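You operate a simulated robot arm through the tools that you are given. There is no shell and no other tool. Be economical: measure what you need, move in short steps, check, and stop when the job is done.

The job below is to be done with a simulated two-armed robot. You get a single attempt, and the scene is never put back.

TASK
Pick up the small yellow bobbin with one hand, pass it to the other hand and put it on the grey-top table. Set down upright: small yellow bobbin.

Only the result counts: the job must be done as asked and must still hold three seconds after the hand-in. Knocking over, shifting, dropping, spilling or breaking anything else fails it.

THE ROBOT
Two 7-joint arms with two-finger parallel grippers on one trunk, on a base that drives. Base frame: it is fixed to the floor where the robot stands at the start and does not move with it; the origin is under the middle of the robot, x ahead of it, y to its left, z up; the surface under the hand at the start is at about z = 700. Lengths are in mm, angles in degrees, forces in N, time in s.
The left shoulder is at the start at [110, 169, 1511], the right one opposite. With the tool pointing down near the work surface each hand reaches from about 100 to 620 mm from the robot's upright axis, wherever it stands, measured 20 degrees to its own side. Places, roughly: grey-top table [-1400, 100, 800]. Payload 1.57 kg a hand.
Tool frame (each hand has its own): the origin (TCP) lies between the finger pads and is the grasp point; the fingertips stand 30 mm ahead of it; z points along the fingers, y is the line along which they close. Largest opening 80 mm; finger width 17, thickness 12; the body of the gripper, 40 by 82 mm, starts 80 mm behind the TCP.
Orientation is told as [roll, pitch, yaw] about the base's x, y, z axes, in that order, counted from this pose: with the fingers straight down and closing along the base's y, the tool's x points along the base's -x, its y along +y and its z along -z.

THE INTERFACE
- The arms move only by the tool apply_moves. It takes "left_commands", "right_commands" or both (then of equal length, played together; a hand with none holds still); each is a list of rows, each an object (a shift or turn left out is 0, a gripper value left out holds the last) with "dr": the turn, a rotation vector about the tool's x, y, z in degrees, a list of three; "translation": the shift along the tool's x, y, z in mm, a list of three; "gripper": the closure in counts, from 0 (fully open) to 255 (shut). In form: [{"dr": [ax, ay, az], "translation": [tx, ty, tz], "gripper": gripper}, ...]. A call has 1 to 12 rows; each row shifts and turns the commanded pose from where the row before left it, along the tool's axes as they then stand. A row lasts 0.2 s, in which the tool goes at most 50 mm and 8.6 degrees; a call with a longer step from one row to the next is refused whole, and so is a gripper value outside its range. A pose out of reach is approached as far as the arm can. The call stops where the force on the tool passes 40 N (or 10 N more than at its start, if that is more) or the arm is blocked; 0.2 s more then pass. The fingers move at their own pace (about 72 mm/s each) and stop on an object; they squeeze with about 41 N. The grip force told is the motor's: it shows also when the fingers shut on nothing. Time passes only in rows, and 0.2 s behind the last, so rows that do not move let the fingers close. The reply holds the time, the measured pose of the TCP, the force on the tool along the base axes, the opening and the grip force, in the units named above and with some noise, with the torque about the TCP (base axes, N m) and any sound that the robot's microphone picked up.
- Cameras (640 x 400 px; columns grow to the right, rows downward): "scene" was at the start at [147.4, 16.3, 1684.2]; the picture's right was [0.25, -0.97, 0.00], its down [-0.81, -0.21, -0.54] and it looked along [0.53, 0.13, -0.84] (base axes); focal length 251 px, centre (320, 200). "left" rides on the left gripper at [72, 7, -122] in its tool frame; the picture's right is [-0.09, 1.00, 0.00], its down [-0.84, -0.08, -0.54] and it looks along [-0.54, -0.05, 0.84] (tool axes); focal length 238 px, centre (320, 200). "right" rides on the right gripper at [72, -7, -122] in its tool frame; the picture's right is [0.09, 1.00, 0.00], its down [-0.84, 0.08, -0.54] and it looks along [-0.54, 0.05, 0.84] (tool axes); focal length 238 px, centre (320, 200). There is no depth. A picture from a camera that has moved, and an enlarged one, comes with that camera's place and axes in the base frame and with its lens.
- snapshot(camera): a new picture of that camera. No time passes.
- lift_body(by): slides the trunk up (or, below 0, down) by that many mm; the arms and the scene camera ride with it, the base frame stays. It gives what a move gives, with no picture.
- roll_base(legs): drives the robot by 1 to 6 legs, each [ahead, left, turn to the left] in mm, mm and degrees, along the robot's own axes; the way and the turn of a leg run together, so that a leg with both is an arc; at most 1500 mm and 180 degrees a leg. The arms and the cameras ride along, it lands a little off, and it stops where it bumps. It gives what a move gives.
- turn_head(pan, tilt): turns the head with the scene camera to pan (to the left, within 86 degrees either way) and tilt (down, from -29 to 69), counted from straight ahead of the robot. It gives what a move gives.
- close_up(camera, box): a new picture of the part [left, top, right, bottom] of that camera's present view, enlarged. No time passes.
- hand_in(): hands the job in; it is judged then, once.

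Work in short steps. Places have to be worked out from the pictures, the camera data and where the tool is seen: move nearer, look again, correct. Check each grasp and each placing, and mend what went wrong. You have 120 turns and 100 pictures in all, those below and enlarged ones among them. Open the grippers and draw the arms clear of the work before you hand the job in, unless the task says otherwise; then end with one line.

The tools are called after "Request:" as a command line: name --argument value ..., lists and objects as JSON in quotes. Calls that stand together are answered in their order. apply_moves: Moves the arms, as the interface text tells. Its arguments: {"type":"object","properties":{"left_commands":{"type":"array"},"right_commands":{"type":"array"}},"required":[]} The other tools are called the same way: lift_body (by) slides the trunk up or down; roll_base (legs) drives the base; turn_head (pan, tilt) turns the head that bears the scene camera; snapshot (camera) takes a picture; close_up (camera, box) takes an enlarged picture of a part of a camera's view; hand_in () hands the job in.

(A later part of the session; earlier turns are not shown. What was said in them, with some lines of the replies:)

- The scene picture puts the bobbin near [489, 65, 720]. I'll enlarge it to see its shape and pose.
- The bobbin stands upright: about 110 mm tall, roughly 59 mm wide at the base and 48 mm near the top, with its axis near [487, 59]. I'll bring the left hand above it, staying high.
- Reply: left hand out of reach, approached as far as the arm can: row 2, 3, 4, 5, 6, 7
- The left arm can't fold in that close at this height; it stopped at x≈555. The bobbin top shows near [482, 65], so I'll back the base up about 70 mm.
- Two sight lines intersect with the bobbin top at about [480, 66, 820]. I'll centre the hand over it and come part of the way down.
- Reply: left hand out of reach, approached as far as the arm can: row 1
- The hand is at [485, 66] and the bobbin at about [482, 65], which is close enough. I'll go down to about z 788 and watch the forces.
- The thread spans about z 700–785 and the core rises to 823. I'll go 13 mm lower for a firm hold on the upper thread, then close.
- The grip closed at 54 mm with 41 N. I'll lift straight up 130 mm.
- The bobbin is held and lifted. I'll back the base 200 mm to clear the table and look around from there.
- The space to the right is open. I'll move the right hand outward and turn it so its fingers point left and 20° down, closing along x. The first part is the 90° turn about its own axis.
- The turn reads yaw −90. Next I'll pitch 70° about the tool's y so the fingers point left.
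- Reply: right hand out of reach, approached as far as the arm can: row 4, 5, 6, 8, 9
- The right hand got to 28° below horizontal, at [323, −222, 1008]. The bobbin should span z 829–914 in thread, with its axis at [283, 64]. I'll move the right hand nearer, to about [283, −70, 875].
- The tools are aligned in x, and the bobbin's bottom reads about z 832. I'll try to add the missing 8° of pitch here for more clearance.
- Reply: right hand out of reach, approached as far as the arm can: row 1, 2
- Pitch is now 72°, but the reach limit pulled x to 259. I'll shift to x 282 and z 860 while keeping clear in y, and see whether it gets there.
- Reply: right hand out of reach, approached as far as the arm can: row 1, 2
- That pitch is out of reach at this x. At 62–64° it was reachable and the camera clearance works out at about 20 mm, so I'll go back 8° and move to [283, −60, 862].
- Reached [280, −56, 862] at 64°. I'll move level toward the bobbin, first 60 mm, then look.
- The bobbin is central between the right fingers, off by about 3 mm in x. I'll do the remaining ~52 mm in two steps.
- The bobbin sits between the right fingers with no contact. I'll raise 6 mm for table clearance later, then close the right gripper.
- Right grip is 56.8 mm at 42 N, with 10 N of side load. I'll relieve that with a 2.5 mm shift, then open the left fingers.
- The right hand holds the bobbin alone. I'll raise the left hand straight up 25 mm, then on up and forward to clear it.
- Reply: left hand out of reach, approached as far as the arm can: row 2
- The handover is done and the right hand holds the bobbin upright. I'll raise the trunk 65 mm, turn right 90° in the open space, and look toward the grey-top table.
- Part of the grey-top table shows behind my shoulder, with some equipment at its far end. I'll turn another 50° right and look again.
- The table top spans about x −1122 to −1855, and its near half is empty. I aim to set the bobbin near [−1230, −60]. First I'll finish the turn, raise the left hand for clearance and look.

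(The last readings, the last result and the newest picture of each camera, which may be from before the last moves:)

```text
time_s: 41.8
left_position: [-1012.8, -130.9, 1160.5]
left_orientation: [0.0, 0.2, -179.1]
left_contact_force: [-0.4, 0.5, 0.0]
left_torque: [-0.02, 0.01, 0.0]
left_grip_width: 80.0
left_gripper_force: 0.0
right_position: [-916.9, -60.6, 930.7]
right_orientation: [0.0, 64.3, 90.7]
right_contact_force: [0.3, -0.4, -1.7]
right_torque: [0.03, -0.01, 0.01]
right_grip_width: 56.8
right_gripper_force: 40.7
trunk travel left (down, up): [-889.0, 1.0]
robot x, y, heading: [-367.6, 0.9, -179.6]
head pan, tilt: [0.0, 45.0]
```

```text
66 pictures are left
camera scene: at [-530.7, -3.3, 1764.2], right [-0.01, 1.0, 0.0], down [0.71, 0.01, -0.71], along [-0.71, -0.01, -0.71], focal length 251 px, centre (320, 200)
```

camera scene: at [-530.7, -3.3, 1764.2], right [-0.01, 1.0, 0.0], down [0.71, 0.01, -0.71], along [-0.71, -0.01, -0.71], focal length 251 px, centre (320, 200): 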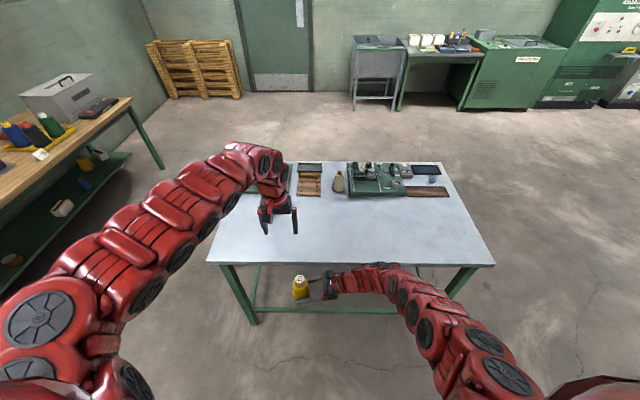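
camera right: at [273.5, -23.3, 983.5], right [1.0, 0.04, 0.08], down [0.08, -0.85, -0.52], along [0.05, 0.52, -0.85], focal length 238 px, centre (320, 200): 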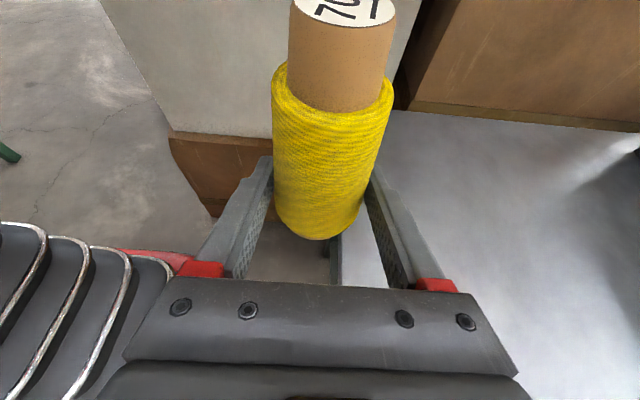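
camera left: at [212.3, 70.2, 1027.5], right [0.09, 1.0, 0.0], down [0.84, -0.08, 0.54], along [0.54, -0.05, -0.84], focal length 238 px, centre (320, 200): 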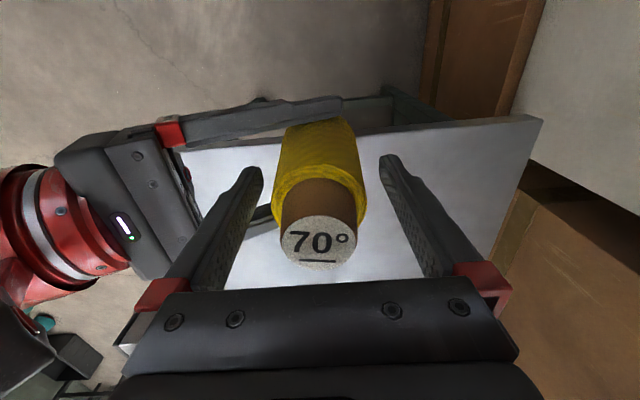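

The placing area is clear. I'll raise the left hand a bit more and bring it back from the lever machine, then drive ahead 290 mm.

Request:
apply_moves --left_commands '[{"translation": [0, -25, -30]}, {"translation": [0, -25, -30]}]'

Request:
roll_base --legs '[[290, 0, 0]]'

Request:
turn_head --pan 0 --tilt 57

Request:
snapshot --camera "scene"

Request:
snapshot --camera "right"

Request:
snapshot --camera "left"

```text
time_s: 42.4
left_position: [-1013.9, -78.9, 1220.4]
left_orientation: [0.1, 0.1, -179.1]
left_contact_force: [-0.4, -0.2, -0.5]
left_torque: [-0.03, 0.0, -0.05]
left_grip_width: 80.2
left_gripper_force: 0.1
right_position: [-916.0, -61.8, 931.7]
right_orientation: [0.0, 64.3, 90.7]
right_contact_force: [0.2, -0.3, -1.8]
right_torque: [-0.01, -0.02, -0.01]
right_grip_width: 56.9
right_gripper_force: 41.0
trunk travel left (down, up): [-889.0, 1.0]
robot x, y, heading: [-366.6, -1.6, -179.4]
head pan, tilt: [0.0, 45.0]
```

```text
time_s: 44.4
left_position: [-1295.3, -82.7, 1221.3]
left_orientation: [0.0, 0.1, -179.3]
left_contact_force: [0.4, 0.3, 0.3]
left_torque: [0.01, -0.01, -0.03]
left_grip_width: 80.1
left_gripper_force: 0.1
right_position: [-1198.5, -64.3, 931.6]
right_orientation: [0.1, 64.3, 90.5]
right_contact_force: [-0.1, 1.2, -0.6]
right_torque: [0.02, -0.01, 0.01]
right_grip_width: 56.6
right_gripper_force: 41.1
trunk travel left (down, up): [-889.0, 1.0]
robot x, y, heading: [-650.4, -4.4, -179.4]
head pan, tilt: [0.0, 45.0]
```

```text
time_s: 45.1
left_position: [-1296.6, -82.4, 1219.6]
left_orientation: [0.0, 0.1, -179.3]
left_contact_force: [0.2, 0.6, 0.4]
left_torque: [0.0, 0.01, 0.0]
left_grip_width: 80.2
left_gripper_force: 0.1
right_position: [-1201.1, -64.0, 930.5]
right_orientation: [-0.1, 64.3, 90.3]
right_contact_force: [0.4, -0.5, -1.6]
right_torque: [-0.02, 0.02, 0.02]
right_grip_width: 56.7
right_gripper_force: 41.3
trunk travel left (down, up): [-889.0, 1.0]
robot x, y, heading: [-649.8, -4.5, -179.7]
head pan, tilt: [0.0, 57.0]
```

```text
65 pictures are left
camera scene: at [-803.2, -5.7, 1748.2], right [-0.01, 1.0, 0.0], down [0.84, 0.01, -0.54], along [-0.54, 0.0, -0.84], focal length 251 px, centre (320, 200)
```

scene: 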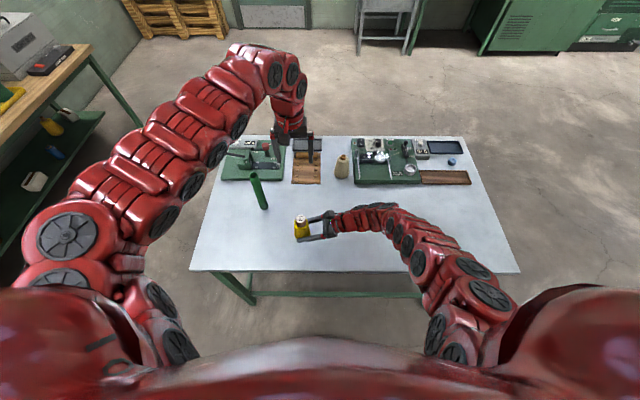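

```text
64 pictures are left
camera right: at [-1195.7, 15.5, 1047.3], right [-1.0, -0.05, 0.08], down [-0.08, 0.85, -0.52], along [-0.04, -0.52, -0.85], focal length 238 px, centre (320, 200)
```

right: 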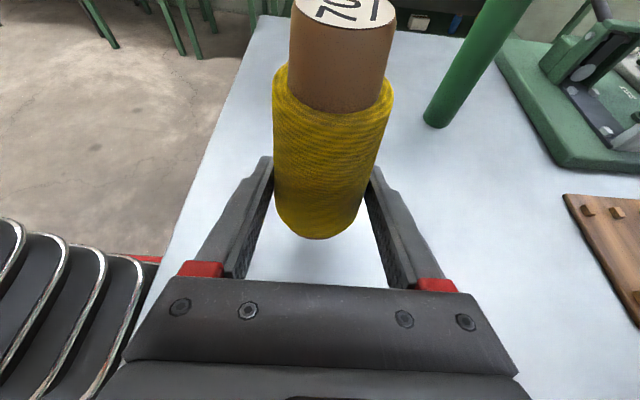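

```text
63 pictures are left
camera left: at [-1225.0, -88.8, 1341.7], right [-0.08, -1.0, 0.0], down [-0.84, 0.07, 0.54], along [-0.54, 0.04, -0.84], focal length 238 px, centre (320, 200)
```

left: 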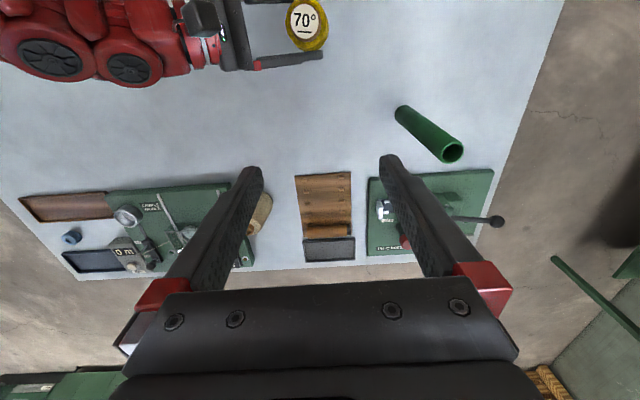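

A free-standing green tube is at about [−1358, −257], reaching z≈1038, well clear of the bobbin at [−1200, −75]. The bobbin's bottom is near z 895, so I'll lower the trunk 70 mm and check closely.

Request:
lift_body --by -70

Request:
close_up --camera "scene" --box '[260, 190, 372, 260]'

Request:
snapshot --camera "right"

```text
time_s: 45.9
left_position: [-1296.9, -80.9, 1171.9]
left_orientation: [0.0, 0.1, -179.4]
left_contact_force: [0.3, -0.7, 1.0]
left_torque: [-0.07, 0.01, 0.0]
left_grip_width: 79.9
left_gripper_force: 0.0
right_position: [-1200.6, -65.0, 887.2]
right_orientation: [0.4, 65.0, 90.9]
right_contact_force: [0.7, 2.7, 6.4]
right_torque: [-0.1, -0.16, 0.07]
right_grip_width: 57.0
right_gripper_force: 40.7
trunk travel left (down, up): [-840.0, 50.0]
robot x, y, heading: [-648.7, -1.6, -179.5]
head pan, tilt: [0.0, 57.0]
stopped: the force on the tool passed its limit at 52 N (the readings are from after the stop); the commanded pose is now the measured one
```

```text
5.71 times, centred on (316, 225) of scene
camera zoom: at [-800.3, -5.0, 1698.7], right [-0.01, 1.0, 0.0], down [0.84, 0.01, -0.55], along [-0.55, -0.01, -0.84], focal length 1433 px, centre (343, 57)
```

zoom: 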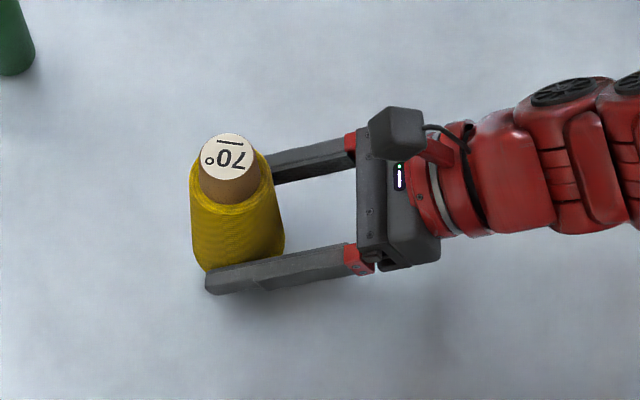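

```text
61 pictures are left
camera right: at [-1195.8, 15.4, 1002.5], right [-1.0, -0.05, 0.09], down [-0.09, 0.84, -0.53], along [-0.05, -0.53, -0.84], focal length 238 px, centre (320, 200)
```

right: 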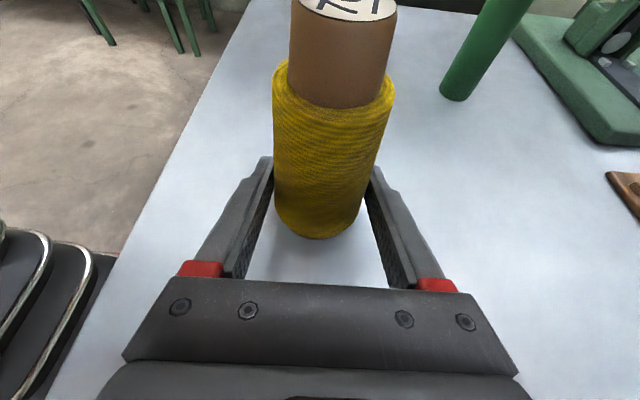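

The bobbin touched down: the table is about z 852, and 6–8 N is still on the tool. The picture matches an upright bobbin to within 1–2°. I'll open the right gripper gradually.

Request:
apply_moves --right_commands '[{"gripper": 68}, {"gripper": 60}, {"gripper": 45}, {"gripper": 20}, {"gripper": 0}, {}]'

Request:
snapshot --camera "right"

Request:
close_up --camera "scene" --box '[260, 190, 372, 260]'

```text
time_s: 47.3
left_position: [-1296.5, -82.3, 1169.8]
left_orientation: [0.0, 0.2, -179.3]
left_contact_force: [-0.6, -0.4, 0.4]
left_torque: [0.03, 0.0, 0.01]
left_grip_width: 80.2
left_gripper_force: 0.0
right_position: [-1201.8, -65.3, 885.8]
right_orientation: [0.2, 65.0, 90.8]
right_contact_force: [1.2, -0.8, 0.1]
right_torque: [-0.02, 0.01, -0.02]
right_grip_width: 80.0
right_gripper_force: 0.1
trunk travel left (down, up): [-840.0, 50.0]
robot x, y, heading: [-651.3, -3.5, -179.4]
head pan, tilt: [0.0, 57.0]
```

```text
60 pictures are left
camera right: at [-1196.7, 14.9, 1002.4], right [-1.0, -0.05, 0.09], down [-0.09, 0.84, -0.53], along [-0.05, -0.53, -0.84], focal length 238 px, centre (320, 200)
```

right: 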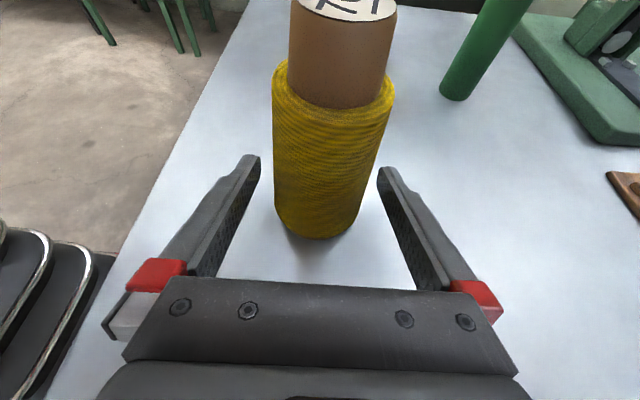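

```text
5.71 times, centred on (316, 225) of scene
camera zoom: at [-802.0, -5.6, 1699.1], right [-0.01, 1.0, 0.0], down [0.84, 0.01, -0.54], along [-0.54, 0.0, -0.84], focal length 1433 px, centre (343, 57)
```

zoom: 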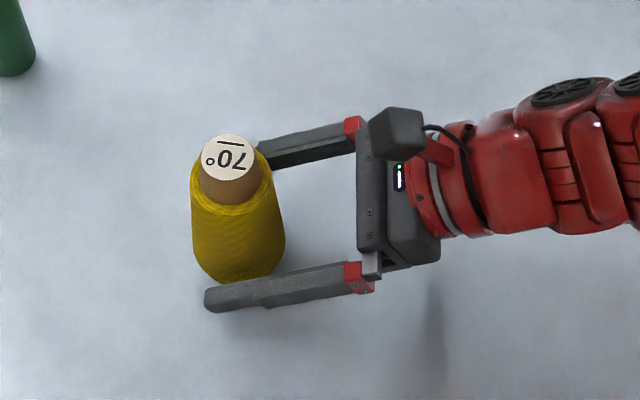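

The bobbin stands free and upright. I'll draw the right hand straight back along its own axis.

Request:
apply_moves --right_commands '[{"translation": [0, 0, -20]}, {"translation": [0, 0, -25]}, {"translation": [0, 0, -25]}]'

```text
time_s: 48.1
left_position: [-1295.9, -80.1, 1171.4]
left_orientation: [-0.1, 0.3, -179.3]
left_contact_force: [0.2, 0.4, -0.6]
left_torque: [0.01, 0.04, 0.01]
left_grip_width: 80.1
left_gripper_force: 0.0
right_position: [-1203.6, -0.1, 916.4]
right_orientation: [0.2, 65.0, 90.7]
right_contact_force: [-1.2, -0.8, -0.3]
right_torque: [0.03, 0.01, 0.0]
right_grip_width: 80.1
right_gripper_force: 0.0
trunk travel left (down, up): [-840.0, 50.0]
robot x, y, heading: [-652.8, -4.4, -179.6]
head pan, tilt: [0.0, 57.0]
```

The fingertips are now past the bobbin. I'll withdraw further, then check the scene.

Request:
apply_moves --right_commands '[{"translation": [0, 0, -35]}, {"translation": [0, 0, -35]}, {"translation": [0, 0, -35]}]'

Request:
roll_base --legs '[[-250, 0, 0]]'

Request:
snapshot --camera "scene"

Request:
snapshot --camera "right"

```text
time_s: 48.9
left_position: [-1296.6, -81.7, 1170.8]
left_orientation: [0.0, 0.1, -179.5]
left_contact_force: [0.9, 0.0, -0.4]
left_torque: [-0.01, 0.01, 0.01]
left_grip_width: 80.1
left_gripper_force: 0.0
right_position: [-1203.2, 93.4, 962.4]
right_orientation: [0.1, 64.9, 90.8]
right_contact_force: [0.1, -0.2, -0.4]
right_torque: [-0.02, -0.01, -0.02]
right_grip_width: 80.2
right_gripper_force: 0.1
trunk travel left (down, up): [-840.0, 50.0]
robot x, y, heading: [-655.5, -5.4, -179.1]
head pan, tilt: [0.0, 57.0]
```

```text
time_s: 50.7
left_position: [-1048.3, -80.7, 1170.4]
left_orientation: [0.1, 0.2, -179.3]
left_contact_force: [0.1, -1.0, -0.6]
left_torque: [-0.01, -0.04, -0.01]
left_grip_width: 79.9
left_gripper_force: 0.1
right_position: [-956.7, 95.6, 961.5]
right_orientation: [0.1, 65.0, 90.7]
right_contact_force: [-1.1, -0.1, 0.6]
right_torque: [-0.01, -0.01, 0.02]
right_grip_width: 79.9
right_gripper_force: 0.1
trunk travel left (down, up): [-840.0, 50.0]
robot x, y, heading: [-406.4, -1.2, -179.4]
head pan, tilt: [0.0, 57.0]
```

```text
58 pictures are left
camera scene: at [-555.1, -3.3, 1699.0], right [-0.01, 1.0, 0.0], down [0.84, 0.01, -0.54], along [-0.54, -0.01, -0.84], focal length 251 px, centre (320, 200)
```

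scene: 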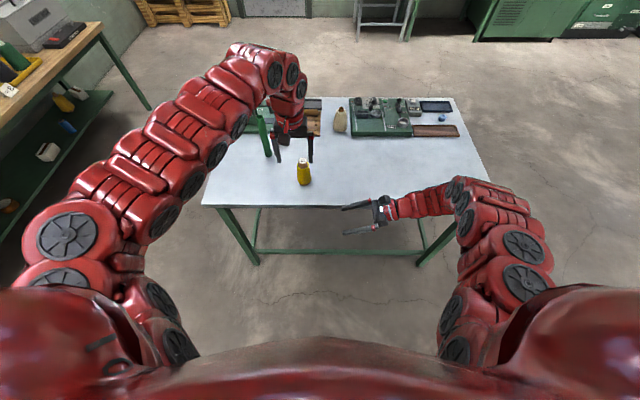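

```text
57 pictures are left
camera right: at [-951.5, 175.0, 1078.3], right [-1.0, -0.05, 0.08], down [-0.09, 0.84, -0.53], along [-0.04, -0.53, -0.84], focal length 238 px, centre (320, 200)
```

right: 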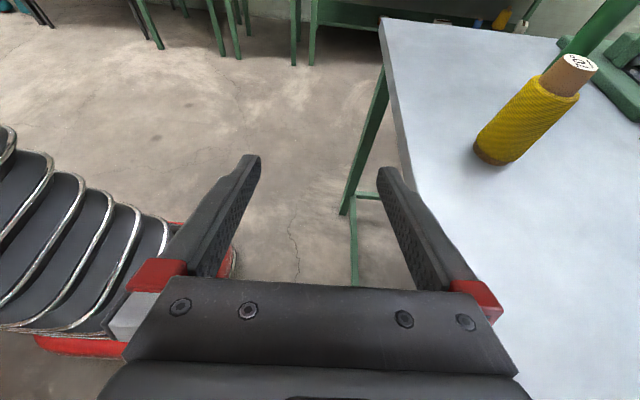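

The bobbin stands upright on the grey-top table, nothing else has been disturbed, and both grippers are open and clear. I'm handing in.

Request:
hand_in

```text
The job is handed in.
```

I picked up the small yellow bobbin with the left hand and passed it to the right in mid-air. It now stands upright on the grey-top table, both hands are clear, and the job is handed in.
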